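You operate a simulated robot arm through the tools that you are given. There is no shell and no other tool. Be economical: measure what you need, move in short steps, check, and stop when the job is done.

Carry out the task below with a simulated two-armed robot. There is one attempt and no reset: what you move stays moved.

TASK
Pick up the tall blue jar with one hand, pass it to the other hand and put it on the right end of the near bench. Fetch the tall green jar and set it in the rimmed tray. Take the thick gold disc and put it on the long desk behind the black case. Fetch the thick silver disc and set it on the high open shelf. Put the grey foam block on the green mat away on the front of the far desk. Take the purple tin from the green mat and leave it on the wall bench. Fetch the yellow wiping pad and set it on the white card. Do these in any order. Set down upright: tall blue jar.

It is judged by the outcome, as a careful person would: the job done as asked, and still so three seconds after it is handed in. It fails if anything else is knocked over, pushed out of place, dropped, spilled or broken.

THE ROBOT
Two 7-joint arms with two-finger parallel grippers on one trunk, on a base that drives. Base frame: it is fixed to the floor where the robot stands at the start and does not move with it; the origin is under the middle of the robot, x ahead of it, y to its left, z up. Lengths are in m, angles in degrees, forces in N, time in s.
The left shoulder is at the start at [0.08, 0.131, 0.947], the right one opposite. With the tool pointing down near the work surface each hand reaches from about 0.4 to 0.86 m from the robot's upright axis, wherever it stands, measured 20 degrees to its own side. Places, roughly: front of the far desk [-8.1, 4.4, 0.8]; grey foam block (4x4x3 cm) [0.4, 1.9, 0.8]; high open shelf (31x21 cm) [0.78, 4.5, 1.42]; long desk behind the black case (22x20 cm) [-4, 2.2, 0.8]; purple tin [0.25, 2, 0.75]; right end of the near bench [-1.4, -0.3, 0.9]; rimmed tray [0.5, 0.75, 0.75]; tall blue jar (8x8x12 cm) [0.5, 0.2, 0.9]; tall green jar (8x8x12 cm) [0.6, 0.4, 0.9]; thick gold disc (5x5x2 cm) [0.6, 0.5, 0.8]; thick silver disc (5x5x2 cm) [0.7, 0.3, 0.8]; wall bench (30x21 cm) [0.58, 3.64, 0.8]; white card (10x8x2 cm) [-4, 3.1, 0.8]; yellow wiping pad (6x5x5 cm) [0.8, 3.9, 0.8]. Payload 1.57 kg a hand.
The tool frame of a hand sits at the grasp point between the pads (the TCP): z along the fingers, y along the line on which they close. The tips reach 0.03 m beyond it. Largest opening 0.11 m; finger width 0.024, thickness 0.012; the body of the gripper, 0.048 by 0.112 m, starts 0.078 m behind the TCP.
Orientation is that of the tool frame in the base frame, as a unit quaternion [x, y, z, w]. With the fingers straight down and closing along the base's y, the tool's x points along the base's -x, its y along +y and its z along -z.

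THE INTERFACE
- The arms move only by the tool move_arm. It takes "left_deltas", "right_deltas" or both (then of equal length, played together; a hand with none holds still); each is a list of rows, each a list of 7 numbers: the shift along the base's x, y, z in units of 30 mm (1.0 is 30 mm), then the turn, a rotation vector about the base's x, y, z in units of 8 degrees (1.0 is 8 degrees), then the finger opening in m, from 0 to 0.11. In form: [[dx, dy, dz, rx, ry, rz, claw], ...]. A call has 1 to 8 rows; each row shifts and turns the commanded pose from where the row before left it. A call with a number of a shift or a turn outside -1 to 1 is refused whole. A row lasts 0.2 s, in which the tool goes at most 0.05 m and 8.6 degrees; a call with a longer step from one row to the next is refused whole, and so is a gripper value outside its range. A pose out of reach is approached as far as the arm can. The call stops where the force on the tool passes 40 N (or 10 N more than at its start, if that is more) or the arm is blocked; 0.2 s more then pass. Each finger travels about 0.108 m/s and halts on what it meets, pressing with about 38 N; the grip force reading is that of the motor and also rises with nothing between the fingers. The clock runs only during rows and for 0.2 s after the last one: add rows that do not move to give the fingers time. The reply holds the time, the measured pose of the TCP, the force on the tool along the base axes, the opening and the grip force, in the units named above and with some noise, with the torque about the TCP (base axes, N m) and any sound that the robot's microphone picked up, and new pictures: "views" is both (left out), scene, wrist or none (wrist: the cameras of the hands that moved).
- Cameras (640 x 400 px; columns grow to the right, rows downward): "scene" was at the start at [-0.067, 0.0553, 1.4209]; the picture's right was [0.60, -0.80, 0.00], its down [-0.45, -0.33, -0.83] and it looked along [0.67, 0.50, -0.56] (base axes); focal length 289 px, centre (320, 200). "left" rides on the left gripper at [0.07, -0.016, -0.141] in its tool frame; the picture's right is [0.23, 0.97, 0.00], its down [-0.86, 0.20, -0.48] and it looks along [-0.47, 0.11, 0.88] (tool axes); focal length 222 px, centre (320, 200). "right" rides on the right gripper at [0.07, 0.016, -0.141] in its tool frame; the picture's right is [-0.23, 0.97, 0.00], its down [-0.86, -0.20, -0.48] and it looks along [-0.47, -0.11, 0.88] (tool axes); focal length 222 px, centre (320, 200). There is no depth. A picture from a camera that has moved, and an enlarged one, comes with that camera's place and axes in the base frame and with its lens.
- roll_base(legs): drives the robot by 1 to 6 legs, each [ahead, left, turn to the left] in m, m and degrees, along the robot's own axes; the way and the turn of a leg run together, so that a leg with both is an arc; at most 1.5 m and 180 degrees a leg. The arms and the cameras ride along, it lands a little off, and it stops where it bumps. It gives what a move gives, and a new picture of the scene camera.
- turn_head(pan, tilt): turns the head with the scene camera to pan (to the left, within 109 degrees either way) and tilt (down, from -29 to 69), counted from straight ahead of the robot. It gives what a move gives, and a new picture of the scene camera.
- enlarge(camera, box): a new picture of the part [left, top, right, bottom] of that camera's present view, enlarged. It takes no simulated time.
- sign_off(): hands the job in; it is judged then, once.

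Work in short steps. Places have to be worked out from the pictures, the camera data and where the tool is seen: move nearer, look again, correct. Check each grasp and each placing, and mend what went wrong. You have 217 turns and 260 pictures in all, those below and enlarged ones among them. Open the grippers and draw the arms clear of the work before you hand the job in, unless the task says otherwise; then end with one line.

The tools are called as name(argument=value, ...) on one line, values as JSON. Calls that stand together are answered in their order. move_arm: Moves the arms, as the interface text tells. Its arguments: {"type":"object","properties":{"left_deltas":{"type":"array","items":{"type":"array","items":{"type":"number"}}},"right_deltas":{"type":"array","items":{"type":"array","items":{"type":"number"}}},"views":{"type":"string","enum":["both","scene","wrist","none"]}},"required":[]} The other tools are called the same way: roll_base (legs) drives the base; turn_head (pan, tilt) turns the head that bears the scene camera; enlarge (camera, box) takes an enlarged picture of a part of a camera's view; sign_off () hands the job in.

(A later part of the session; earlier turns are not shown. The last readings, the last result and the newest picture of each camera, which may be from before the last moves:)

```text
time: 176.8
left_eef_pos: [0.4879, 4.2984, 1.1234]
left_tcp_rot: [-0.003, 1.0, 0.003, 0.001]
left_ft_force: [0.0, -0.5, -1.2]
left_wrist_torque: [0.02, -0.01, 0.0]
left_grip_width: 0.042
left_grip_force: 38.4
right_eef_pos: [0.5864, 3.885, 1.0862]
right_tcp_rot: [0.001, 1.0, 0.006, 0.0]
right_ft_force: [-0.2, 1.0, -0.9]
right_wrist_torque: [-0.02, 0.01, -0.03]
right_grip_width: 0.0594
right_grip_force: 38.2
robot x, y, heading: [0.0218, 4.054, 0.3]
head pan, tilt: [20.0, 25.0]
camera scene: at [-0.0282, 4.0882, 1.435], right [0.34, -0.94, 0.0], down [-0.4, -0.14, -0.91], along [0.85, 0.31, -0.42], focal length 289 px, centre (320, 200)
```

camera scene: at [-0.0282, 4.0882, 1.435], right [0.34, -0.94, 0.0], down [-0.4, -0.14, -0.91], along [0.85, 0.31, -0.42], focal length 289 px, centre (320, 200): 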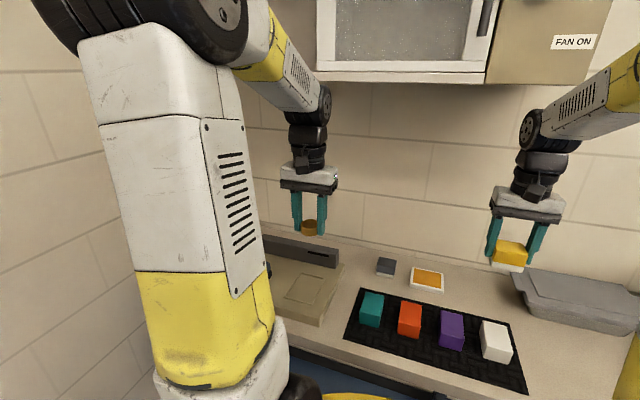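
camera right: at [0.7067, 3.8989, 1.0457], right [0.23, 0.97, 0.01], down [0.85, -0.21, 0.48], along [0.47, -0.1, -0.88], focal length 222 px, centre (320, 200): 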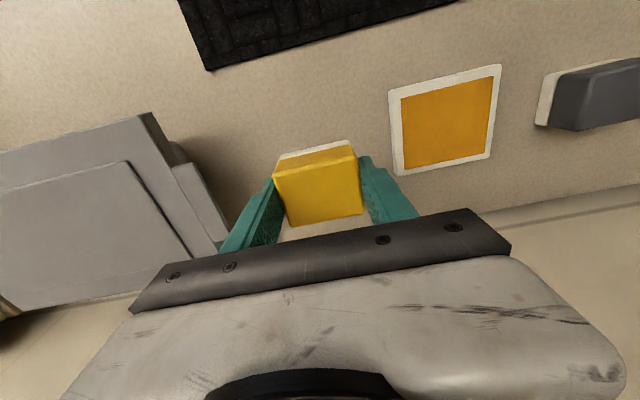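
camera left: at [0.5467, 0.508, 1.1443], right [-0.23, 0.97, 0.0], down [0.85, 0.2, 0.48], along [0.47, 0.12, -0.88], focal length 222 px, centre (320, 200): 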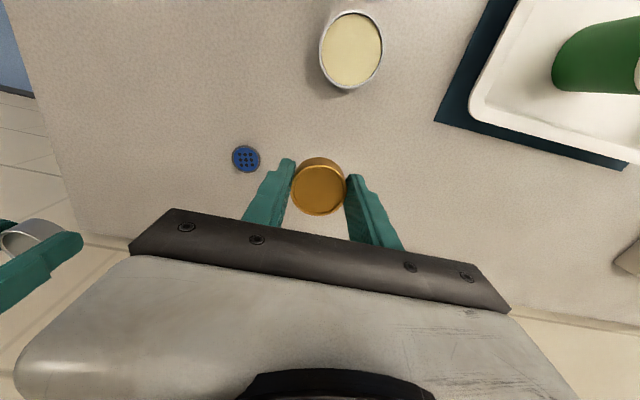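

Legs must be ≤1.5 m total; shorten them.

roll_base(legs=[[-0.5, 0, 0], [0, 0, 90], [0, 0, 90], [1.3, 0.5, 0], [0.5, 0.4, 0]])

turn_head(pan=0, tilt=22)

```text
time: 197.1
left_eef_pos: [-2.7302, 2.9054, 1.1237]
left_tcp_rot: [1.0, 0.002, -0.001, 0.002]
left_ft_force: [-0.2, 0.3, -0.9]
left_wrist_torque: [0.01, 0.02, -0.01]
left_grip_width: 0.0422
left_grip_force: 38.3
right_eef_pos: [-2.8275, 3.3188, 1.087]
right_tcp_rot: [1.0, -0.001, -0.001, 0.006]
right_ft_force: [0.4, -0.1, 0.2]
right_wrist_torque: [-0.04, -0.01, -0.03]
right_grip_width: 0.0588
right_grip_force: 38.4
robot x, y, heading: [-2.2657, 3.1491, -180.0]
head pan, tilt: [20.0, 25.0]
camera scene: at [-2.2113, 3.1198, 1.435], right [-0.34, 0.94, 0.0], down [0.4, 0.14, -0.91], along [-0.85, -0.31, -0.42], focal length 289 px, centre (320, 200)
```

scene: 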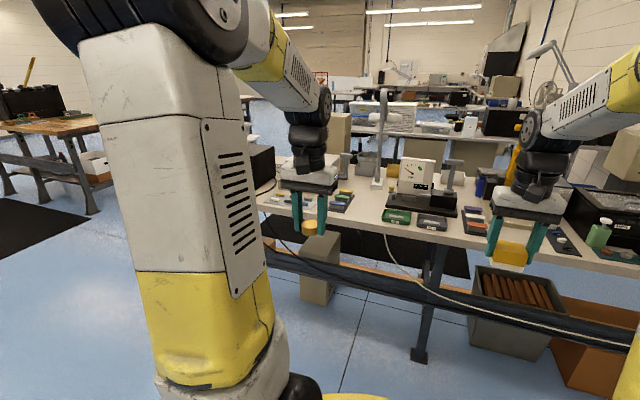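

```text
time: 197.9
left_eef_pos: [-2.7315, 2.9056, 1.1232]
left_tcp_rot: [1.0, 0.002, -0.001, 0.002]
left_ft_force: [-0.3, 0.3, -1.3]
left_wrist_torque: [0.02, -0.01, -0.02]
left_grip_width: 0.0422
left_grip_force: 37.5
right_eef_pos: [-2.8283, 3.3202, 1.0874]
right_tcp_rot: [1.0, 0.0, 0.0, 0.006]
right_ft_force: [-0.1, 0.3, -0.7]
right_wrist_torque: [-0.01, 0.01, -0.01]
right_grip_width: 0.0589
right_grip_force: 38.0
robot x, y, heading: [-2.2669, 3.1508, -179.9]
head pan, tilt: [0.0, 22.0]
camera scene: at [-2.2176, 3.1512, 1.4398], right [0.0, 1.0, 0.0], down [0.37, 0.0, -0.93], along [-0.93, 0.0, -0.37], focal length 289 px, centre (320, 200)
```

scene: 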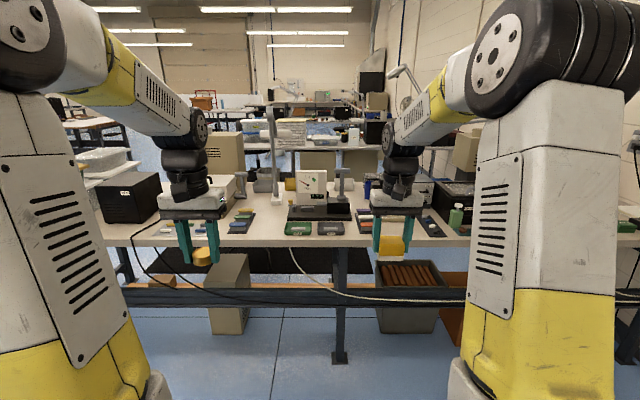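

The desk's near edge is at x≈−3.29 while the targets are at x≈−4, possibly nearer its far side. I enlarge to look for the white card and the space behind the black case.

enlarge(camera="scene", box=[80, 130, 460, 260])

turn_head(pan=35, tilt=15)

```text
1.68 times, centred on (270, 195) of scene
camera zoom: at [-2.2176, 3.1512, 1.4398], right [0.0, 1.0, 0.0], down [0.37, 0.0, -0.93], along [-0.93, 0.0, -0.37], focal length 487 px, centre (404, 208)
```

zoom: 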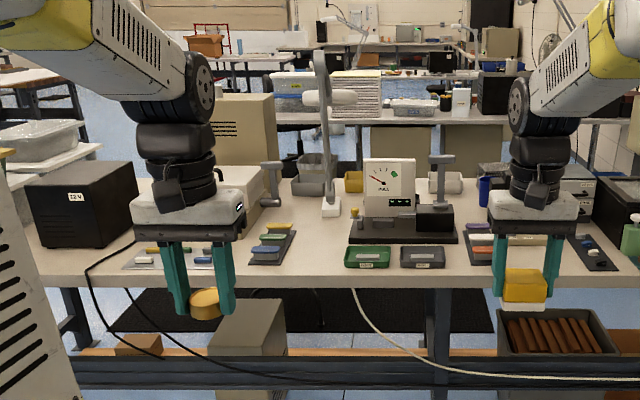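

```text
time: 198.9
left_eef_pos: [-2.7306, 2.9045, 1.1237]
left_tcp_rot: [1.0, 0.002, 0.0, 0.002]
left_ft_force: [-0.3, -0.1, -1.1]
left_wrist_torque: [-0.01, 0.0, -0.01]
left_grip_width: 0.0424
left_grip_force: 38.2
right_eef_pos: [-2.8279, 3.3191, 1.0863]
right_tcp_rot: [1.0, -0.001, -0.001, 0.006]
right_ft_force: [-0.1, -0.7, -0.7]
right_wrist_torque: [0.01, -0.02, 0.02]
right_grip_width: 0.0589
right_grip_force: 37.7
robot x, y, heading: [-2.2666, 3.1506, -180.4]
head pan, tilt: [35.0, 15.0]
camera scene: at [-2.2013, 3.0977, 1.4512], right [-0.57, 0.82, 0.0], down [0.21, 0.15, -0.97], along [-0.79, -0.55, -0.26], focal length 289 px, centre (320, 200)
```

scene: 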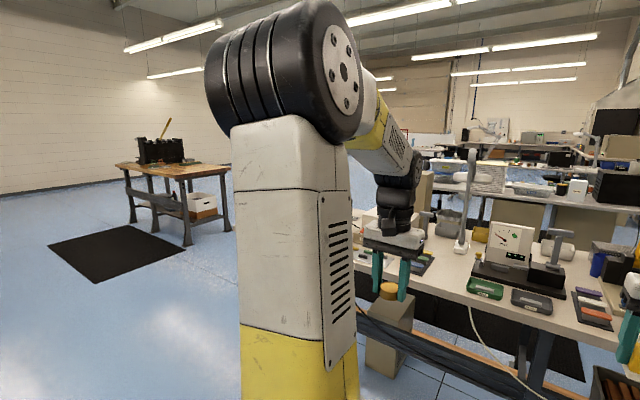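

The targets look closest to the desk's far side. I drive along to the desk's left end to see behind the black case.

roll_base(legs=[[0, 1.5, 0], [0.3, 0.3, 0]])

turn_head(pan=-25, tilt=20)

```text
time: 208.6
left_eef_pos: [-3.0187, 1.0871, 1.1241]
left_tcp_rot: [1.0, 0.008, -0.001, 0.003]
left_ft_force: [0.2, -0.3, 0.5]
left_wrist_torque: [0.0, -0.02, 0.0]
left_grip_width: 0.0421
left_grip_force: 37.7
right_eef_pos: [-3.1198, 1.5009, 1.087]
right_tcp_rot: [1.0, 0.004, -0.001, 0.006]
right_ft_force: [0.6, -0.4, -0.3]
right_wrist_torque: [0.03, 0.0, -0.03]
right_grip_width: 0.0589
right_grip_force: 37.8
robot x, y, heading: [-2.5583, 1.3362, -179.4]
head pan, tilt: [35.0, 15.0]
camera scene: at [-2.4913, 1.2855, 1.4512], right [-0.58, 0.81, 0.0], down [0.21, 0.15, -0.97], along [-0.79, -0.56, -0.26], focal length 289 px, centre (320, 200)
```

scene: 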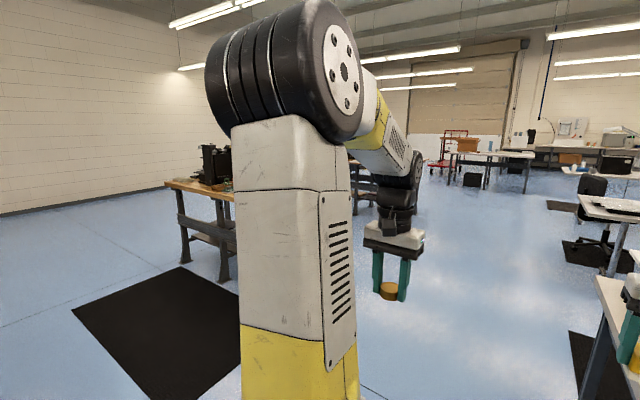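

```text
time: 209.9
left_eef_pos: [-3.0198, 1.0868, 1.1231]
left_tcp_rot: [1.0, 0.007, -0.001, 0.003]
left_ft_force: [-0.1, -1.7, -1.1]
left_wrist_torque: [0.02, -0.04, 0.0]
left_grip_width: 0.0423
left_grip_force: 37.9
right_eef_pos: [-3.1203, 1.5011, 1.087]
right_tcp_rot: [1.0, 0.004, 0.0, 0.006]
right_ft_force: [-0.6, -0.6, -0.5]
right_wrist_torque: [0.02, -0.01, -0.02]
right_grip_width: 0.0589
right_grip_force: 38.1
robot x, y, heading: [-2.5596, 1.3358, -179.2]
head pan, tilt: [-25.0, 20.0]
camera scene: at [-2.5003, 1.3782, 1.4431], right [0.41, 0.91, 0.0], down [0.31, -0.14, -0.94], along [-0.86, 0.39, -0.34], focal length 289 px, centre (320, 200)
```

scene: 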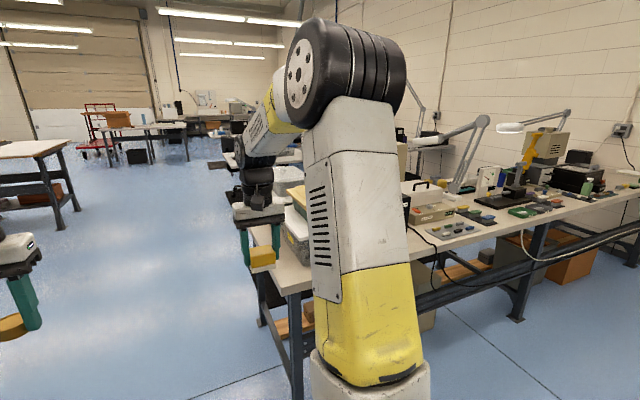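

The floor around the desk's end is open. I drive past it to the far side and look back.

roll_base(legs=[[1.3, 0.3, 0], [1.2, 0, 0]])

turn_head(pan=-100, tilt=20)

```text
time: 222.3
left_eef_pos: [-5.5111, 0.7511, 1.1231]
left_tcp_rot: [1.0, 0.012, -0.001, 0.003]
left_ft_force: [0.1, 0.6, -0.6]
left_wrist_torque: [0.03, 0.01, -0.01]
left_grip_width: 0.0424
left_grip_force: 38.0
right_eef_pos: [-5.6159, 1.1647, 1.0859]
right_tcp_rot: [1.0, 0.008, 0.001, 0.006]
right_ft_force: [0.3, 1.8, -0.1]
right_wrist_torque: [-0.06, -0.03, -0.02]
right_grip_width: 0.0588
right_grip_force: 38.0
robot x, y, heading: [-5.0484, 1.0017, -179.0]
head pan, tilt: [-25.0, 20.0]
camera scene: at [-4.9946, 1.0467, 1.4431], right [0.41, 0.91, 0.0], down [0.31, -0.14, -0.94], along [-0.86, 0.38, -0.34], focal length 289 px, centre (320, 200)
```

scene: 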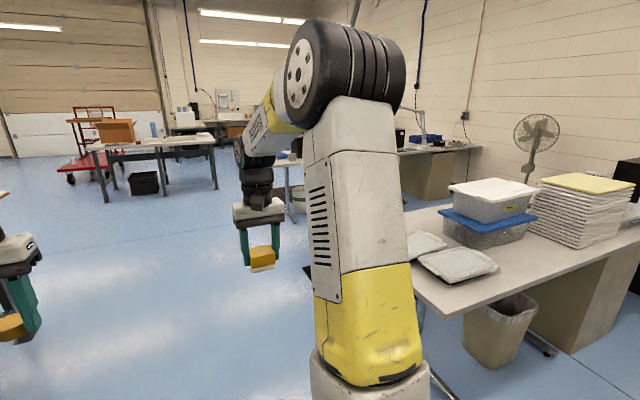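

```text
time: 223.7
left_eef_pos: [-5.5092, 0.7514, 1.1238]
left_tcp_rot: [1.0, 0.012, -0.001, 0.003]
left_ft_force: [-0.2, -0.2, -1.3]
left_wrist_torque: [0.02, -0.03, -0.01]
left_grip_width: 0.0422
left_grip_force: 38.5
right_eef_pos: [-5.6157, 1.163, 1.086]
right_tcp_rot: [1.0, 0.008, 0.0, 0.006]
right_ft_force: [-0.4, 0.6, -0.9]
right_wrist_torque: [-0.01, 0.03, 0.0]
right_grip_width: 0.0589
right_grip_force: 37.6
robot x, y, heading: [-5.05, 1.0074, -178.9]
head pan, tilt: [-100.0, 20.0]
camera scene: at [-4.8951, 1.101, 1.4431], right [0.99, -0.15, 0.0], down [-0.05, -0.34, -0.94], along [0.15, 0.93, -0.34], focal length 289 px, centre (320, 200)
```

scene: 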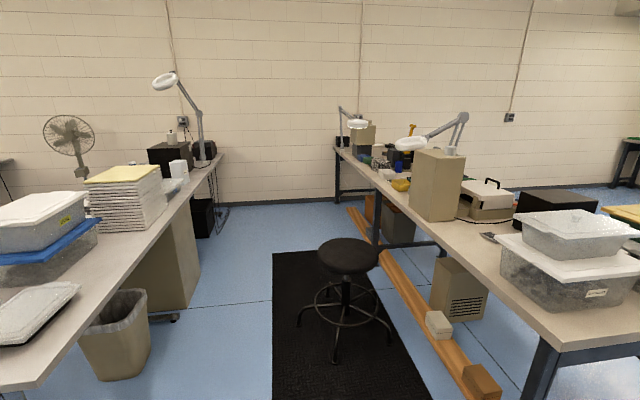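

There's an aisle behind with a stool in it. I enlarge to find the white card and assess the free spot behind the case.

enlarge(camera="scene", box=[320, 90, 640, 290])

enlarge(camera="scene", box=[320, 110, 440, 210])

```text
2.00 times, centred on (480, 190) of scene
camera zoom: at [-4.8951, 1.101, 1.4431], right [0.99, -0.15, 0.0], down [-0.05, -0.34, -0.94], along [0.15, 0.93, -0.34], focal length 579 px, centre (0, 220)
```

zoom: 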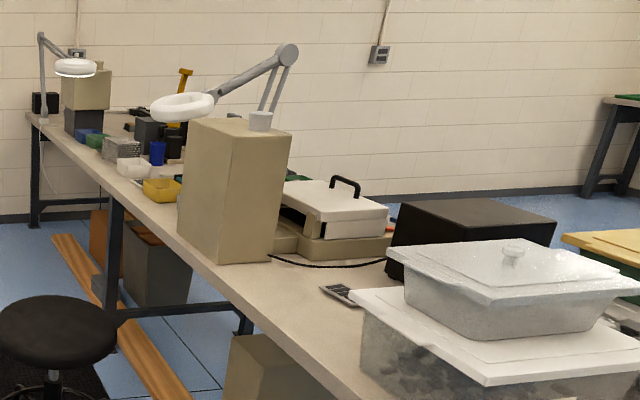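

```text
4.00 times, centred on (380, 160) of scene
camera zoom: at [-4.8951, 1.101, 1.4431], right [0.99, -0.15, 0.0], down [-0.05, -0.34, -0.94], along [0.15, 0.93, -0.34], focal length 1158 px, centre (80, 360)
```

zoom: 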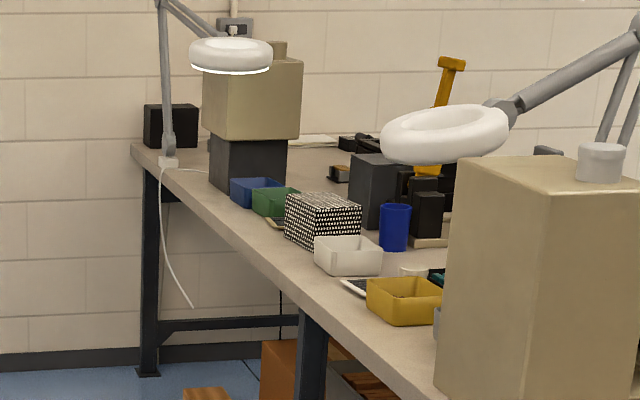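

The card is near (−4.0,3.15) at the aisle side; the free spot behind the black case is at ≈(−3.95,2.2). I place gold first: raise the right hand, turn to face +x, and drive up south of the stool.

move_arm(right_deltas=[[0.2, 0, 1, 0, 0, 0, 0.04], [0.2, 0, 1, 0, 0, 0, 0.04], [0.2, 0, 1, 0, 0, 0, 0.04], [0.2, 0, 1, 0, 0, 0, 0.04]], views="none")

roll_base(legs=[[0, 0, 90], [0, 0, 89], [0.35, 0.75, 0]])

turn_head(pan=20, tilt=30)

```text
time: 224.7
left_eef_pos: [-5.5099, 0.7526, 1.1221]
left_tcp_rot: [1.0, 0.011, -0.001, 0.002]
left_ft_force: [0.2, 0.5, -1.1]
left_wrist_torque: [-0.01, -0.05, -0.02]
left_grip_width: 0.0424
left_grip_force: 38.0
right_eef_pos: [-5.5924, 1.1638, 1.2069]
right_tcp_rot: [1.0, 0.008, 0.0, 0.006]
right_ft_force: [-0.5, -0.7, -1.1]
right_wrist_torque: [0.0, 0.0, 0.04]
right_grip_width: 0.0589
right_grip_force: 38.2
robot x, y, heading: [-5.0495, 1.0034, -179.2]
head pan, tilt: [-100.0, 20.0]
```

```text
time: 236.7
left_eef_pos: [-4.2391, 1.9955, 1.1236]
left_tcp_rot: [-0.004, 1.0, 0.003, 0.0]
left_ft_force: [-0.1, -0.2, -0.1]
left_wrist_torque: [-0.02, 0.01, -0.01]
left_grip_width: 0.0423
left_grip_force: 38.4
right_eef_pos: [-4.1647, 1.5821, 1.2068]
right_tcp_rot: [-0.001, 1.0, 0.006, 0.0]
right_ft_force: [-0.2, -0.3, -1.0]
right_wrist_torque: [0.0, 0.02, -0.02]
right_grip_width: 0.059
right_grip_force: 38.0
robot x, y, heading: [-4.7011, 1.75, 0.1]
head pan, tilt: [-100.0, 20.0]
camera scene: at [-4.8564, 1.6608, 1.4431], right [-0.99, 0.17, 0.0], down [0.06, 0.34, -0.94], along [-0.16, -0.93, -0.34], focal length 289 px, centre (320, 200)
```

scene: 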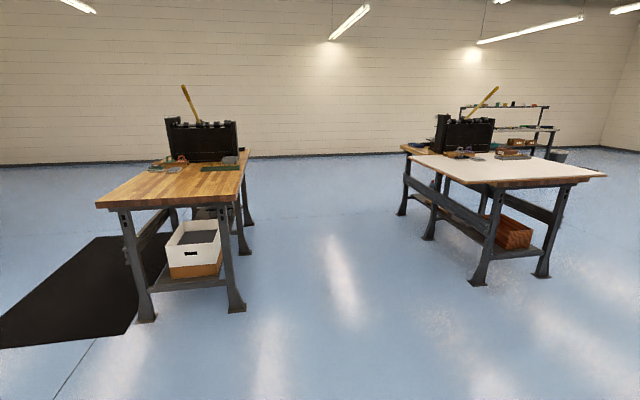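

```text
time: 238.7
left_eef_pos: [-4.2394, 1.9958, 1.1238]
left_tcp_rot: [-0.004, 1.0, 0.002, 0.001]
left_ft_force: [0.5, 0.9, 0.0]
left_wrist_torque: [0.04, 0.0, 0.0]
left_grip_width: 0.0423
left_grip_force: 37.7
right_eef_pos: [-4.164, 1.5828, 1.2054]
right_tcp_rot: [-0.001, 1.0, 0.006, 0.0]
right_ft_force: [1.3, 0.2, -1.1]
right_wrist_torque: [-0.01, -0.04, 0.01]
right_grip_width: 0.0587
right_grip_force: 38.4
robot x, y, heading: [-4.7055, 1.753, 0.1]
head pan, tilt: [20.0, 30.0]
camera scene: at [-4.7556, 1.7837, 1.427], right [0.34, -0.94, 0.0], down [-0.47, -0.17, -0.87], along [0.81, 0.3, -0.5], focal length 289 px, centre (320, 200)
```

scene: 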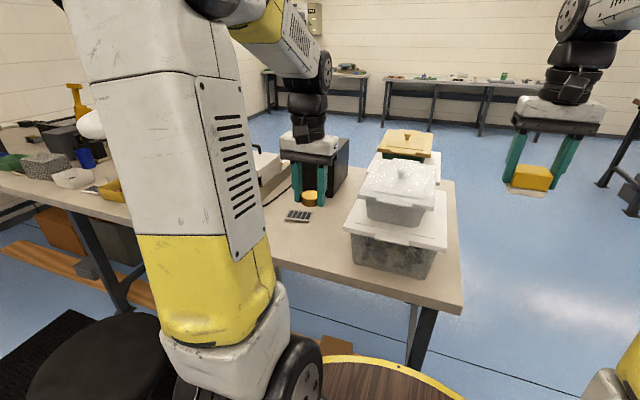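

Free desk spot for gold: (−4.02,2.18), between the aisle edge and the calculator, behind the black case. I nudge the base and move the left hand above it.

roll_base(legs=[[0.08, 0.1, 0]])

move_arm(left_deltas=[[0.9, 0.55, -0.6, 0, 0, 0, 0.03], [0.9, 0.55, -0.6, 0, 0, 0, 0.03], [0.9, 0.55, -0.6, 0, 0, 0, 0.03], [0.9, 0.55, -0.6, 0, 0, 0, 0.03], [0.9, 0.55, -0.6, 0, 0, 0, 0.03], [0, 0, -1, 0, 0, 0, 0.03], [0, 0, 0, 0, 0, 0, 0.03]], views="both")

```text
time: 240.0
left_eef_pos: [-4.1595, 2.0972, 1.1223]
left_tcp_rot: [-0.005, 1.0, 0.004, 0.001]
left_ft_force: [-0.9, 0.3, -0.6]
left_wrist_torque: [-0.04, 0.02, -0.06]
left_grip_width: 0.0421
left_grip_force: 38.4
right_eef_pos: [-4.0852, 1.6825, 1.2065]
right_tcp_rot: [-0.001, 1.0, 0.006, -0.001]
right_ft_force: [0.2, -0.6, -0.7]
right_wrist_torque: [-0.04, 0.0, -0.03]
right_grip_width: 0.0592
right_grip_force: 38.4
robot x, y, heading: [-4.6216, 1.8519, 0.1]
head pan, tilt: [20.0, 30.0]
camera scene: at [-4.6757, 1.8836, 1.427], right [0.35, -0.94, 0.0], down [-0.47, -0.17, -0.87], along [0.81, 0.3, -0.5], focal length 289 px, centre (320, 200)
```

scene: 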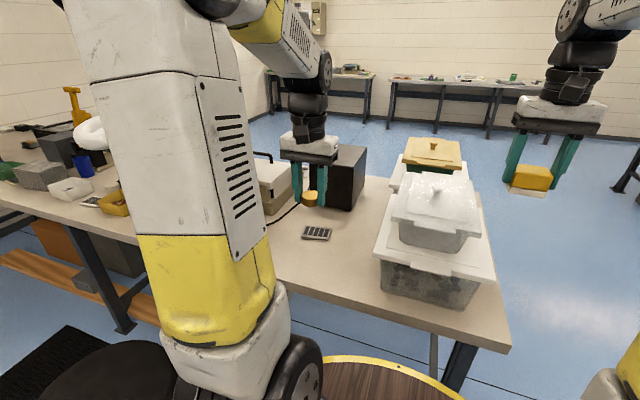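

```text
time: 241.6
left_eef_pos: [-4.0226, 2.1799, 1.0041]
left_tcp_rot: [-0.004, 1.0, 0.002, 0.001]
left_ft_force: [-0.2, 0.2, -0.3]
left_wrist_torque: [-0.03, 0.02, 0.01]
left_grip_width: 0.0421
left_grip_force: 37.7
right_eef_pos: [-4.0846, 1.6836, 1.2062]
right_tcp_rot: [0.0, 1.0, 0.006, -0.001]
right_ft_force: [-0.1, 0.0, -1.4]
right_wrist_torque: [-0.05, 0.01, -0.03]
right_grip_width: 0.0589
right_grip_force: 38.3
robot x, y, heading: [-4.6208, 1.8499, 0.2]
head pan, tilt: [20.0, 30.0]
camera scene: at [-4.6755, 1.8838, 1.427], right [0.35, -0.94, 0.0], down [-0.47, -0.17, -0.87], along [0.81, 0.3, -0.5], focal length 289 px, centre (320, 200)
camera left: at [-4.0936, 2.1617, 1.145], right [-0.24, 0.97, 0.0], down [0.85, 0.2, 0.48], along [0.47, 0.12, -0.88], focal length 222 px, centre (320, 200)
```

scene: 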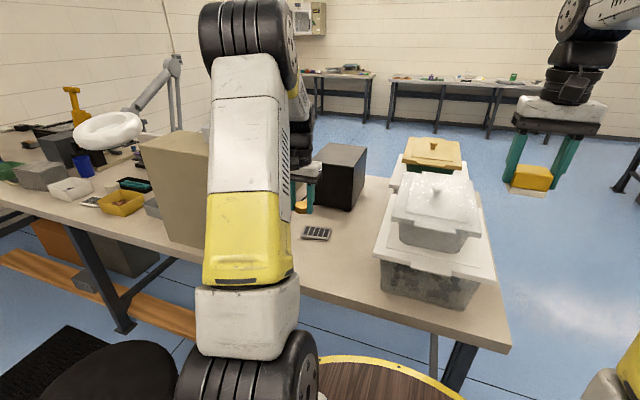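
left: 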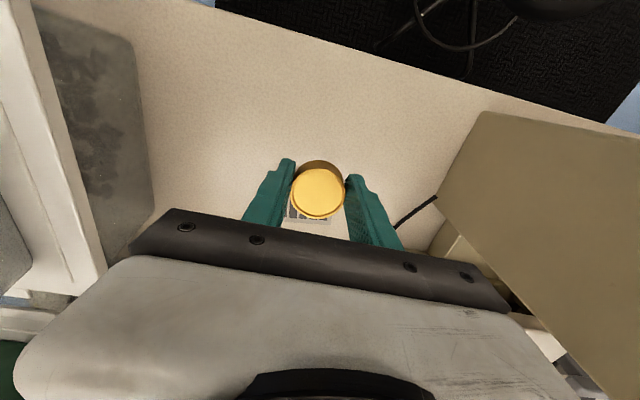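

Clear under the disc; calculator is 7+ cm ahead. Lower gold to the desk.

move_arm(left_deltas=[[0, 0, -1, 0, 0, 0, 0.03], [0, 0, -1, 0, 0, 0, 0.03], [0, 0, -1, 0, 0, 0, 0.03], [0, 0, -0.8, 0, 0, 0, 0.03], [0, 0, -0.5, 0, 0, 0, 0.03], [0, 0, -0.3, 0, 0, 0, 0.03], [0, 0, -0.2, 0, 0, 0, 0.03], [0, 0, -0.2, 0, 0, 0, 0.03]], views="wrist")

```text
time: 243.4
left_eef_pos: [-4.023, 2.1803, 0.8542]
left_tcp_rot: [-0.004, 1.0, 0.002, 0.002]
left_ft_force: [0.2, 0.6, -1.3]
left_wrist_torque: [0.02, 0.02, -0.03]
left_grip_width: 0.0422
left_grip_force: 38.5
right_eef_pos: [-4.085, 1.6828, 1.2064]
right_tcp_rot: [-0.001, 1.0, 0.006, 0.0]
right_ft_force: [-0.5, -0.4, 0.4]
right_wrist_torque: [0.04, 0.01, -0.01]
right_grip_width: 0.059
right_grip_force: 38.0
robot x, y, heading: [-4.6248, 1.8516, 0.0]
head pan, tilt: [20.0, 30.0]
camera left: at [-4.0943, 2.1613, 0.9947], right [-0.23, 0.97, 0.0], down [0.85, 0.2, 0.48], along [0.47, 0.12, -0.88], focal length 222 px, centre (320, 200)
```

left: 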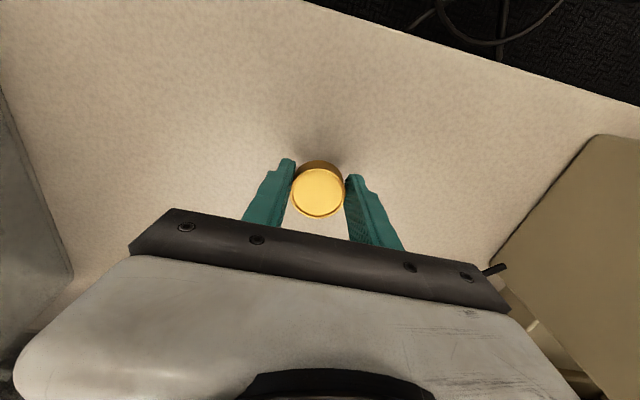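

move_arm(left_deltas=[[0, 0, -0.25, 0, 0, 0, 0.03], [0, 0, -0.2, 0, 0, 0, 0.03], [0, 0, -0.2, 0, 0, 0, 0.03], [0, 0, -0.15, 0, 0, 0, 0.03], [0, 0, -0.15, 0, 0, 0, 0.03]], views="none")

```text
time: 244.6
left_eef_pos: [-4.0231, 2.1787, 0.8315]
left_tcp_rot: [-0.005, 1.0, 0.003, 0.002]
left_ft_force: [-0.5, 0.2, 9.2]
left_wrist_torque: [-0.06, 0.12, 0.03]
left_grip_width: 0.0423
left_grip_force: 38.4
right_eef_pos: [-4.0845, 1.6829, 1.2059]
right_tcp_rot: [0.0, 1.0, 0.008, 0.0]
right_ft_force: [-0.2, -0.4, 0.1]
right_wrist_torque: [0.01, 0.0, -0.02]
right_grip_width: 0.0589
right_grip_force: 38.2
robot x, y, heading: [-4.6259, 1.8462, 0.1]
head pan, tilt: [20.0, 30.0]
stopped in row 5 (left hand): the force on the tool passed its limit at 48 N (the readings are from after the stop); the commanded pose is now the measured one
```

Disc on the desk. Release and rise.

move_arm(left_deltas=[[0, 0, 0.05, 0, 0, 0, 0.055], [0, 0, 0, 0, 0, 0, 0.08], [0, 0, 0.5, 0, 0, 0, 0.08], [0, 0, 1, 0, 0, 0, 0.08], [0, 0, 1, 0, 0, 0, 0.08], [0, 0, 1, 0, 0, 0, 0.08], [0, 0, 1, 0, 0, 0, 0.08], [0, 0, 1, 0, 0, 0, 0.08]], views="wrist")

```text
time: 246.4
left_eef_pos: [-4.0244, 2.1789, 0.9948]
left_tcp_rot: [-0.004, 1.0, 0.002, 0.0]
left_ft_force: [-0.1, -0.2, -0.7]
left_wrist_torque: [-0.01, 0.01, -0.02]
left_grip_width: 0.0803
left_grip_force: 0.0
right_eef_pos: [-4.0831, 1.6831, 1.2071]
right_tcp_rot: [-0.001, 1.0, 0.006, 0.0]
right_ft_force: [0.3, 1.3, -1.0]
right_wrist_torque: [-0.01, 0.0, -0.01]
right_grip_width: 0.059
right_grip_force: 38.2
robot x, y, heading: [-4.6224, 1.8514, 0.2]
head pan, tilt: [20.0, 30.0]
camera left: at [-4.0935, 2.162, 1.1361], right [-0.23, 0.97, 0.0], down [0.85, 0.2, 0.48], along [0.47, 0.12, -0.88], focal length 222 px, centre (320, 200)
```

left: 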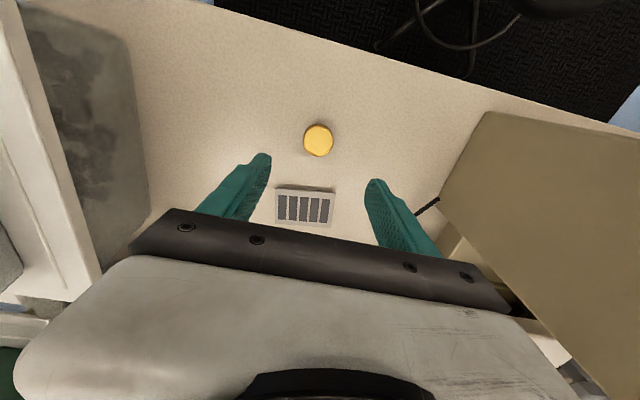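

Gold disc is placed. Retract the left arm and inspect the stool gap.

move_arm(left_deltas=[[-0.9, -0.4, 0.8, 0, 0, 0, 0.08], [-0.9, -0.4, 0.8, 0, 0, 0, 0.08], [-0.9, -0.4, 0.8, 0, 0, 0, 0.08], [-0.9, -0.4, 0.8, 0, 0, 0, 0.08], [-0.9, -0.4, 0.5, 0, 0, 0, 0.08], [-0.9, -0.4, 0.5, 0, 0, 0, 0.08], [-0.6, -0.4, 0.5, 0, 0, 0, 0.08]], views="none")

roll_base(legs=[[-0.25, -0.1, 0]])

turn_head(pan=85, tilt=45)

```text
time: 248.0
left_eef_pos: [-4.2037, 2.0946, 1.1356]
left_tcp_rot: [-0.004, 1.0, 0.002, 0.002]
left_ft_force: [-0.6, 0.2, -0.5]
left_wrist_torque: [-0.03, 0.02, 0.02]
left_grip_width: 0.08
left_grip_force: 0.0
right_eef_pos: [-4.0835, 1.6828, 1.2056]
right_tcp_rot: [-0.001, 1.0, 0.006, 0.0]
right_ft_force: [0.8, 0.4, -1.1]
right_wrist_torque: [-0.02, 0.02, 0.02]
right_grip_width: 0.059
right_grip_force: 38.2
robot x, y, heading: [-4.624, 1.8506, -0.0]
head pan, tilt: [20.0, 30.0]
```

```text
time: 249.9
left_eef_pos: [-4.4545, 1.9955, 1.137]
left_tcp_rot: [-0.004, 1.0, 0.002, 0.002]
left_ft_force: [-0.2, -0.2, 0.4]
left_wrist_torque: [-0.01, 0.0, 0.01]
left_grip_width: 0.0799
left_grip_force: 0.0
right_eef_pos: [-4.3335, 1.5831, 1.2072]
right_tcp_rot: [-0.001, 1.0, 0.006, 0.0]
right_ft_force: [0.1, 0.4, -0.5]
right_wrist_torque: [-0.04, -0.01, -0.02]
right_grip_width: 0.0589
right_grip_force: 37.4
robot x, y, heading: [-4.8742, 1.7514, 0.5]
head pan, tilt: [20.0, 30.0]
camera scene: at [-4.926, 1.7824, 1.427], right [0.35, -0.94, 0.0], down [-0.47, -0.17, -0.87], along [0.81, 0.3, -0.5], focal length 289 px, centre (320, 200)
```

scene: 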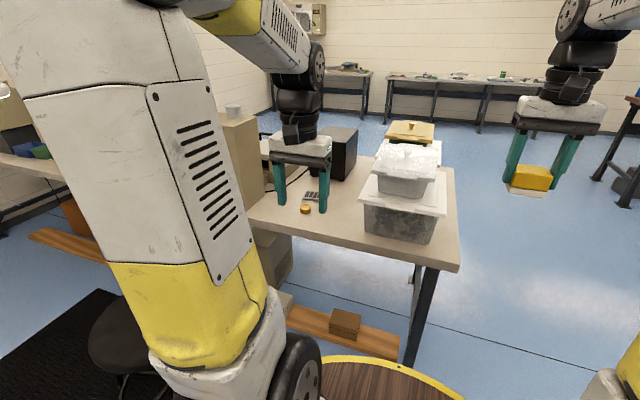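

```text
time: 251.3
left_eef_pos: [-4.4543, 1.9949, 1.1365]
left_tcp_rot: [-0.005, 1.0, 0.003, 0.002]
left_ft_force: [-0.5, 0.0, -0.1]
left_wrist_torque: [-0.01, -0.01, 0.0]
left_grip_width: 0.0798
left_grip_force: 0.0
right_eef_pos: [-4.3339, 1.5826, 1.2061]
right_tcp_rot: [-0.003, 1.0, 0.006, 0.001]
right_ft_force: [-0.2, 0.5, 0.1]
right_wrist_torque: [0.01, -0.01, -0.05]
right_grip_width: 0.0588
right_grip_force: 38.3
robot x, y, heading: [-4.8744, 1.75, 0.4]
head pan, tilt: [85.0, 45.0]
camera scene: at [-5.0042, 1.8321, 1.4044], right [1.0, -0.08, 0.0], down [-0.06, -0.7, -0.71], along [0.06, 0.7, -0.71], focal length 289 px, centre (320, 200)
```

scene: 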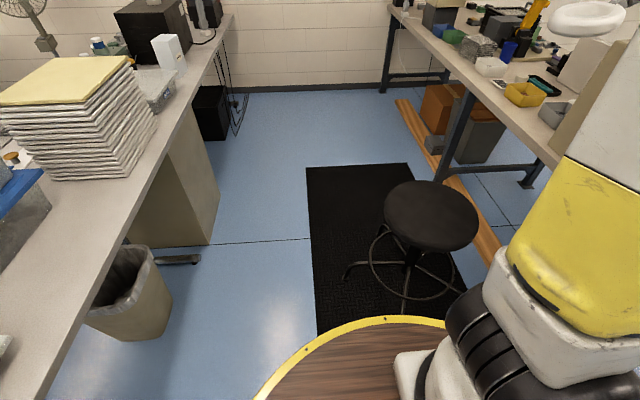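

The gap between stool feet (x≈−4.79) and the left desk edge (x≈−5.475) is ≈0.68 m, enough for the ≈0.6 m base. I centre at x=−5.13 and slide left past the stool.

roll_base(legs=[[-0.258, 0, -0.4]])

turn_head(pan=90, tilt=50)

```text
time: 253.1
left_eef_pos: [-4.7107, 1.9918, 1.1363]
left_tcp_rot: [-0.001, 1.0, 0.003, 0.002]
left_ft_force: [-0.7, 0.2, -0.2]
left_wrist_torque: [-0.02, 0.05, 0.01]
left_grip_width: 0.08
left_grip_force: 0.0
right_eef_pos: [-4.5943, 1.5781, 1.2055]
right_tcp_rot: [0.002, 1.0, 0.006, 0.0]
right_ft_force: [0.2, 0.2, 0.2]
right_wrist_torque: [0.01, 0.0, 0.0]
right_grip_width: 0.0591
right_grip_force: 37.9
robot x, y, heading: [-5.1306, 1.7495, -0.1]
head pan, tilt: [85.0, 45.0]
camera scene: at [-5.2622, 1.8324, 1.4044], right [1.0, -0.09, 0.0], down [-0.06, -0.7, -0.71], along [0.06, 0.7, -0.71], focal length 289 px, centre (320, 200)
```

scene: 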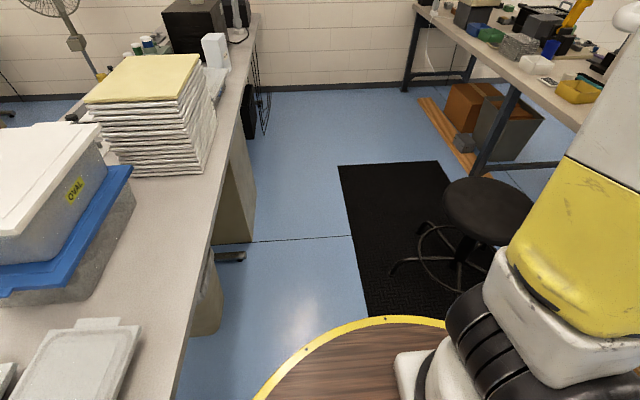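

```text
time: 253.8
left_eef_pos: [-4.7104, 1.9913, 1.137]
left_tcp_rot: [-0.001, 1.0, 0.002, 0.002]
left_ft_force: [0.1, 0.0, -0.3]
left_wrist_torque: [0.0, -0.01, -0.02]
left_grip_width: 0.0799
left_grip_force: 0.0
right_eef_pos: [-4.5927, 1.5794, 1.2054]
right_tcp_rot: [0.002, 1.0, 0.006, 0.001]
right_ft_force: [0.6, -0.3, -0.7]
right_wrist_torque: [0.02, -0.01, 0.03]
right_grip_width: 0.0588
right_grip_force: 37.7
robot x, y, heading: [-5.1347, 1.749, -0.0]
head pan, tilt: [90.0, 50.0]
camera scene: at [-5.2694, 1.8285, 1.3975], right [1.0, 0.0, 0.0], down [0.0, -0.77, -0.64], along [0.0, 0.64, -0.77], focal length 289 px, centre (320, 200)
```

scene: 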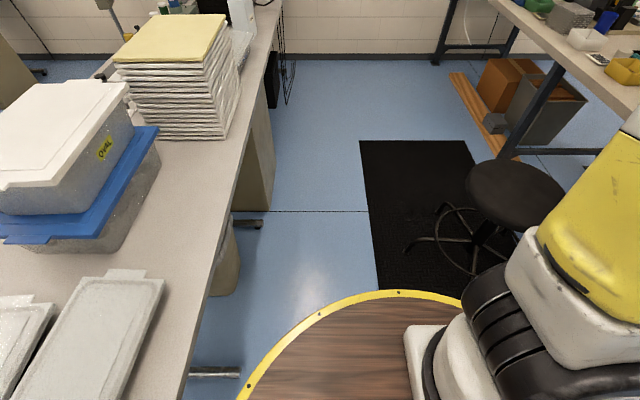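

Refined: gap from −5.51 to −4.80, centre −5.155. I adjust 2 cm and slide past to y≈3.25.

roll_base(legs=[[-0.02, 0, 0], [0, 0.75, 0]])

roll_base(legs=[[0, 0.75, 0]])

```text
time: 258.2
left_eef_pos: [-4.7274, 2.7394, 1.1364]
left_tcp_rot: [0.001, 1.0, 0.003, 0.002]
left_ft_force: [-0.3, -0.2, -0.8]
left_wrist_torque: [0.02, 0.02, 0.0]
left_grip_width: 0.0799
left_grip_force: 0.0
right_eef_pos: [-4.6116, 2.3262, 1.2071]
right_tcp_rot: [0.004, 1.0, 0.007, 0.0]
right_ft_force: [0.0, 0.5, -0.3]
right_wrist_torque: [0.01, -0.03, -0.03]
right_grip_width: 0.0587
right_grip_force: 37.5
robot x, y, heading: [-5.1502, 2.5005, -0.6]
head pan, tilt: [90.0, 50.0]
camera scene: at [-5.2865, 2.5789, 1.3975], right [1.0, -0.01, 0.0], down [0.0, -0.77, -0.64], along [0.0, 0.64, -0.77], focal length 289 px, centre (320, 200)
```

scene: 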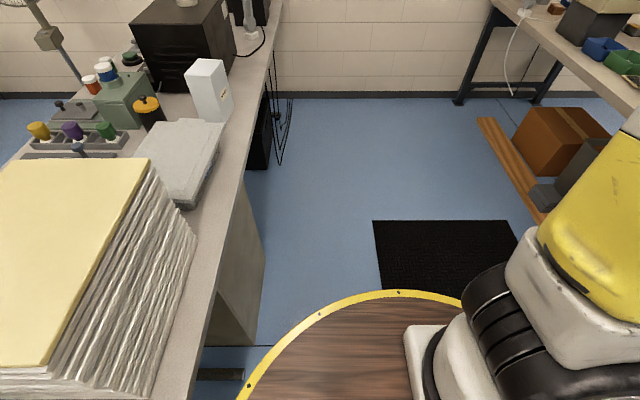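

```text
time: 262.3
left_eef_pos: [-4.727, 3.488, 1.1359]
left_tcp_rot: [-0.003, 1.0, 0.003, 0.001]
left_ft_force: [-0.1, -0.4, -0.1]
left_wrist_torque: [-0.02, -0.01, -0.02]
left_grip_width: 0.0802
left_grip_force: 0.0
right_eef_pos: [-4.6091, 3.0755, 1.2071]
right_tcp_rot: [0.002, 1.0, 0.006, 0.0]
right_ft_force: [-0.6, 0.3, -0.3]
right_wrist_torque: [0.03, -0.03, 0.0]
right_grip_width: 0.0587
right_grip_force: 37.7
robot x, y, heading: [-5.1465, 3.247, 0.2]
head pan, tilt: [90.0, 50.0]
camera scene: at [-5.2847, 3.3245, 1.3975], right [1.0, 0.0, 0.0], down [0.0, -0.77, -0.64], along [0.0, 0.64, -0.77], focal length 289 px, centre (320, 200)
```

scene: 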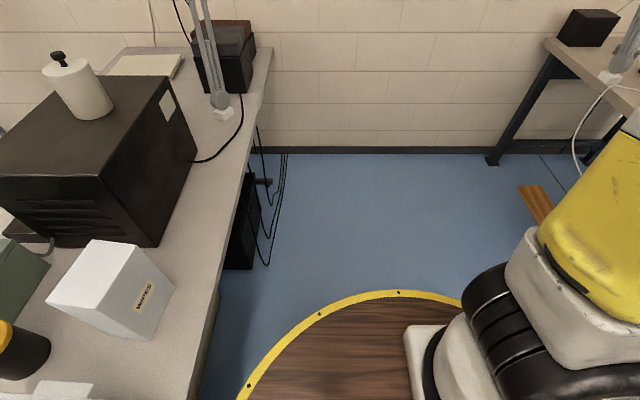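

Passed the stool cleanly. Now approach the desk and look for the card.

roll_base(legs=[[0, 0.08, 0], [0.43, 0, 0]])

turn_head(pan=-12, tilt=38)

enlarge(camera="scene", box=[160, 60, 480, 260])

```text
time: 265.6
left_eef_pos: [-4.2991, 3.5704, 1.1375]
left_tcp_rot: [-0.002, 1.0, 0.002, 0.002]
left_ft_force: [0.2, 0.1, -0.4]
left_wrist_torque: [0.03, -0.02, 0.03]
left_grip_width: 0.0798
left_grip_force: 0.0
right_eef_pos: [-4.1804, 3.1578, 1.2056]
right_tcp_rot: [0.0, 1.0, 0.005, 0.0]
right_ft_force: [0.3, 0.4, -1.2]
right_wrist_torque: [0.03, 0.03, 0.02]
right_grip_width: 0.0588
right_grip_force: 37.9
robot x, y, heading: [-4.7198, 3.3249, 0.1]
head pan, tilt: [90.0, 50.0]
camera scene: at [-4.8569, 3.405, 1.3975], right [1.0, 0.0, 0.0], down [0.0, -0.77, -0.64], along [0.0, 0.64, -0.77], focal length 289 px, centre (320, 200)
```

scene: 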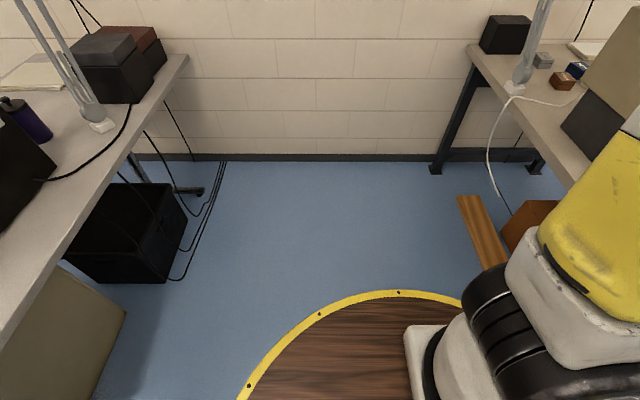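

```text
time: 267.4
left_eef_pos: [-4.2997, 3.571, 1.1366]
left_tcp_rot: [-0.003, 1.0, 0.003, 0.002]
left_ft_force: [-0.2, -0.8, -0.1]
left_wrist_torque: [0.02, 0.01, 0.0]
left_grip_width: 0.08
left_grip_force: 0.0
right_eef_pos: [-4.1802, 3.1587, 1.2066]
right_tcp_rot: [0.0, 1.0, 0.006, 0.0]
right_ft_force: [-0.4, -0.1, -1.1]
right_wrist_torque: [-0.01, -0.01, -0.02]
right_grip_width: 0.0585
right_grip_force: 38.0
robot x, y, heading: [-4.717, 3.3277, 0.4]
head pan, tilt: [-12.0, 38.0]
camera scene: at [-4.7722, 3.3103, 1.4146], right [-0.2, -0.98, 0.0], down [-0.6, 0.13, -0.79], along [0.77, -0.16, -0.62], focal length 289 px, centre (320, 200)
```

scene: 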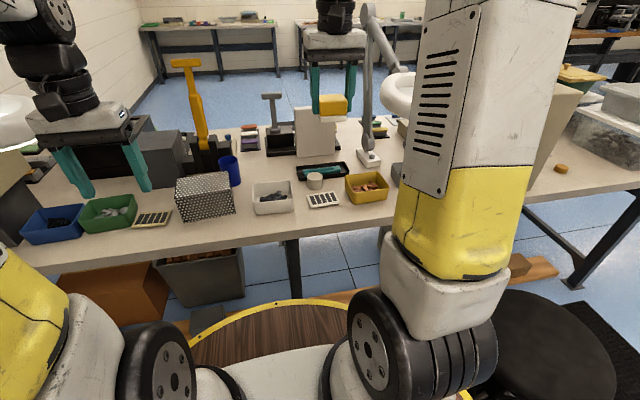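

```text
2.00 times, centred on (320, 160) of scene
camera zoom: at [-4.7722, 3.3103, 1.4146], right [-0.2, -0.98, 0.0], down [-0.6, 0.13, -0.79], along [0.77, -0.16, -0.62], focal length 579 px, centre (320, 280)
```

zoom: 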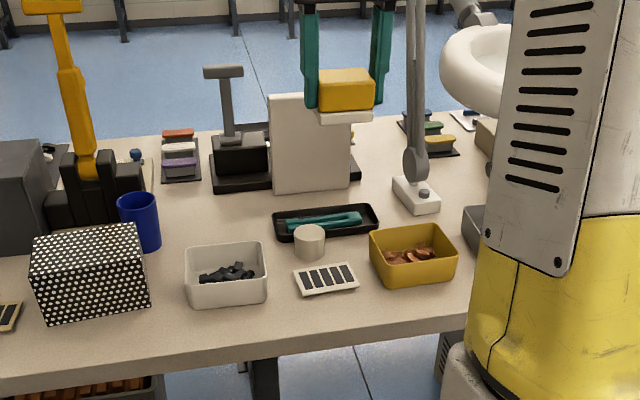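

The white card (with dark slots) is at ≈(−4.01,3.14), between the white and yellow bins. I move the pad above it and check with the wrist view.

move_arm(right_deltas=[[0.9, -0.1, -0.5, 0, 0, 0, 0.04], [0.9, -0.1, -0.5, 0, 0, 0, 0.04], [0.9, -0.1, -0.6, 0, 0, 0, 0.04], [0.9, -0.1, -0.6, 0, 0, 0, 0.04], [0.9, -0.1, -0.8, 0, 0, 0, 0.04], [0.9, -0.1, -0.8, 0, 0, 0, 0.04], [0.2, 0, -0.8, 0, 0, 0, 0.04], [0, 0, 0, 0, 0, 0, 0.04]], views="both")

enlarge(camera="scene", box=[240, 110, 420, 230])

```text
time: 269.2
left_eef_pos: [-4.2997, 3.5711, 1.1365]
left_tcp_rot: [-0.003, 1.0, 0.003, 0.002]
left_ft_force: [0.4, 0.5, 0.2]
left_wrist_torque: [0.0, -0.02, 0.01]
left_grip_width: 0.0801
left_grip_force: 0.0
right_eef_pos: [-4.0113, 3.1389, 1.0679]
right_tcp_rot: [0.0, 1.0, 0.006, 0.0]
right_ft_force: [-0.1, 0.0, -1.3]
right_wrist_torque: [-0.01, 0.01, 0.02]
right_grip_width: 0.0591
right_grip_force: 37.6
robot x, y, heading: [-4.7195, 3.3293, 0.4]
head pan, tilt: [-12.0, 38.0]
camera scene: at [-4.7721, 3.3103, 1.4147], right [-0.21, -0.98, 0.0], down [-0.6, 0.13, -0.79], along [0.77, -0.16, -0.62], focal length 289 px, centre (320, 200)
camera right: at [-4.0815, 3.1527, 1.2094], right [0.23, 0.97, 0.01], down [0.86, -0.21, 0.48], along [0.47, -0.1, -0.88], focal length 222 px, centre (320, 200)
```

scene: 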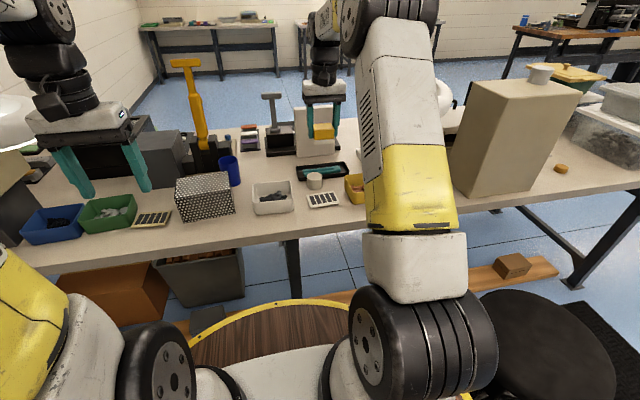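
right: 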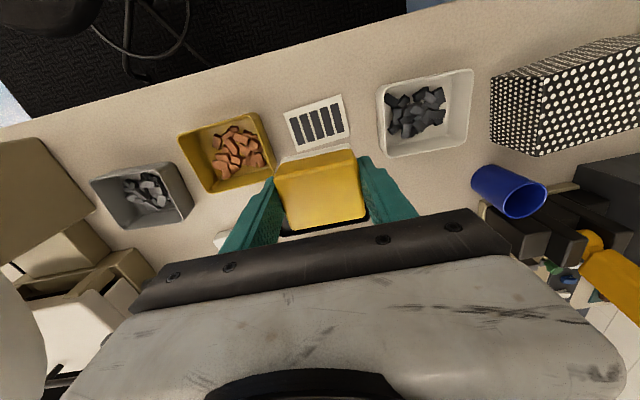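

```text
3.33 times, centred on (330, 170) of scene
camera zoom: at [-4.7721, 3.3103, 1.4147], right [-0.21, -0.98, 0.0], down [-0.6, 0.13, -0.79], along [0.77, -0.16, -0.62], focal length 965 px, centre (287, 300)
```

zoom: 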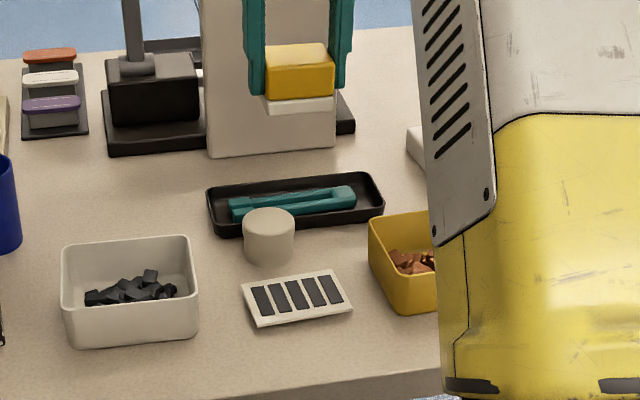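

Card centre ≈(−4.02,3.142). Adjust 8 mm and lower to just above it.

move_arm(right_deltas=[[-0.27, 0.1, -0.6, 0, 0, 0, 0.04], [0, 0, -1, 0, 0, 0, 0.04], [0, 0, -1, 0, 0, 0, 0.04], [0, 0, -1, 0, 0, 0, 0.04], [0, 0, -1, 0, 0, 0, 0.04], [0, 0, -0.8, 0, 0, 0, 0.04], [0, 0, -0.4, 0, 0, 0, 0.04], [0, 0, 0, 0, 0, 0, 0.04]], views="both")

enlarge(camera="scene", box=[260, 130, 380, 220])

```text
time: 271.0
left_eef_pos: [-4.2992, 3.569, 1.1372]
left_tcp_rot: [-0.003, 1.0, 0.003, 0.001]
left_ft_force: [0.0, 0.3, 1.0]
left_wrist_torque: [0.02, -0.01, 0.0]
left_grip_width: 0.0799
left_grip_force: 0.0
right_eef_pos: [-4.0204, 3.1429, 0.8934]
right_tcp_rot: [0.0, 1.0, 0.007, 0.0]
right_ft_force: [-0.2, 0.1, -0.9]
right_wrist_torque: [0.0, 0.05, -0.02]
right_grip_width: 0.0588
right_grip_force: 38.1
robot x, y, heading: [-4.7177, 3.3246, 0.2]
head pan, tilt: [-12.0, 38.0]
camera scene: at [-4.7721, 3.3103, 1.4147], right [-0.21, -0.98, 0.0], down [-0.6, 0.13, -0.79], along [0.77, -0.16, -0.62], focal length 289 px, centre (320, 200)
camera right: at [-4.0905, 3.1566, 1.0352], right [0.23, 0.97, 0.01], down [0.86, -0.21, 0.48], along [0.47, -0.1, -0.88], focal length 222 px, centre (320, 200)
```

scene: 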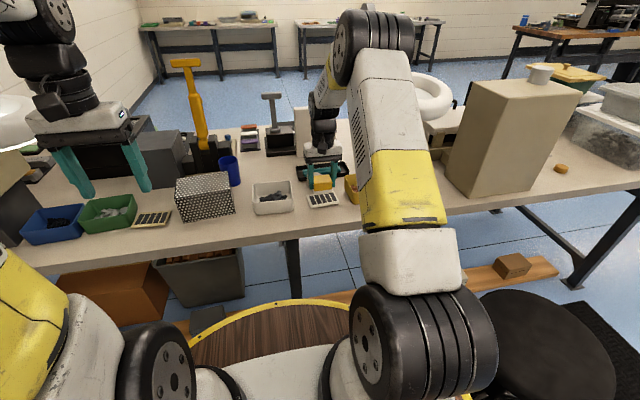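
right: 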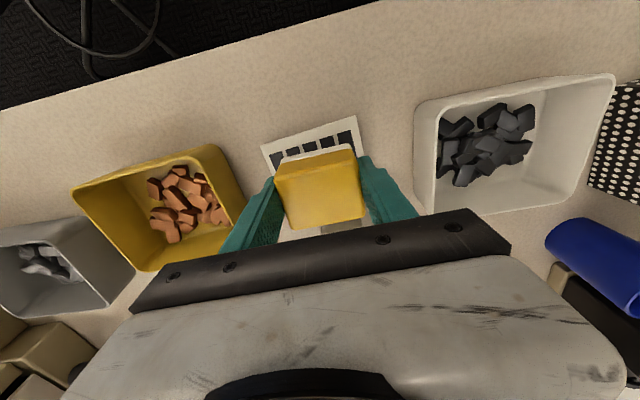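

```text
4.44 times, centred on (320, 175) of scene
camera zoom: at [-4.7721, 3.3103, 1.4147], right [-0.21, -0.98, 0.0], down [-0.6, 0.13, -0.79], along [0.77, -0.16, -0.62], focal length 1286 px, centre (320, 311)
```

zoom: 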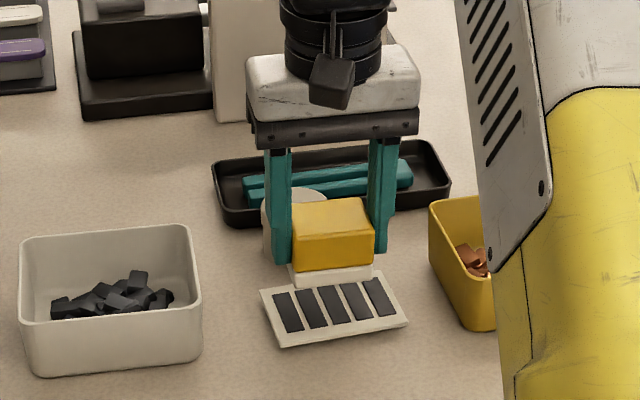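

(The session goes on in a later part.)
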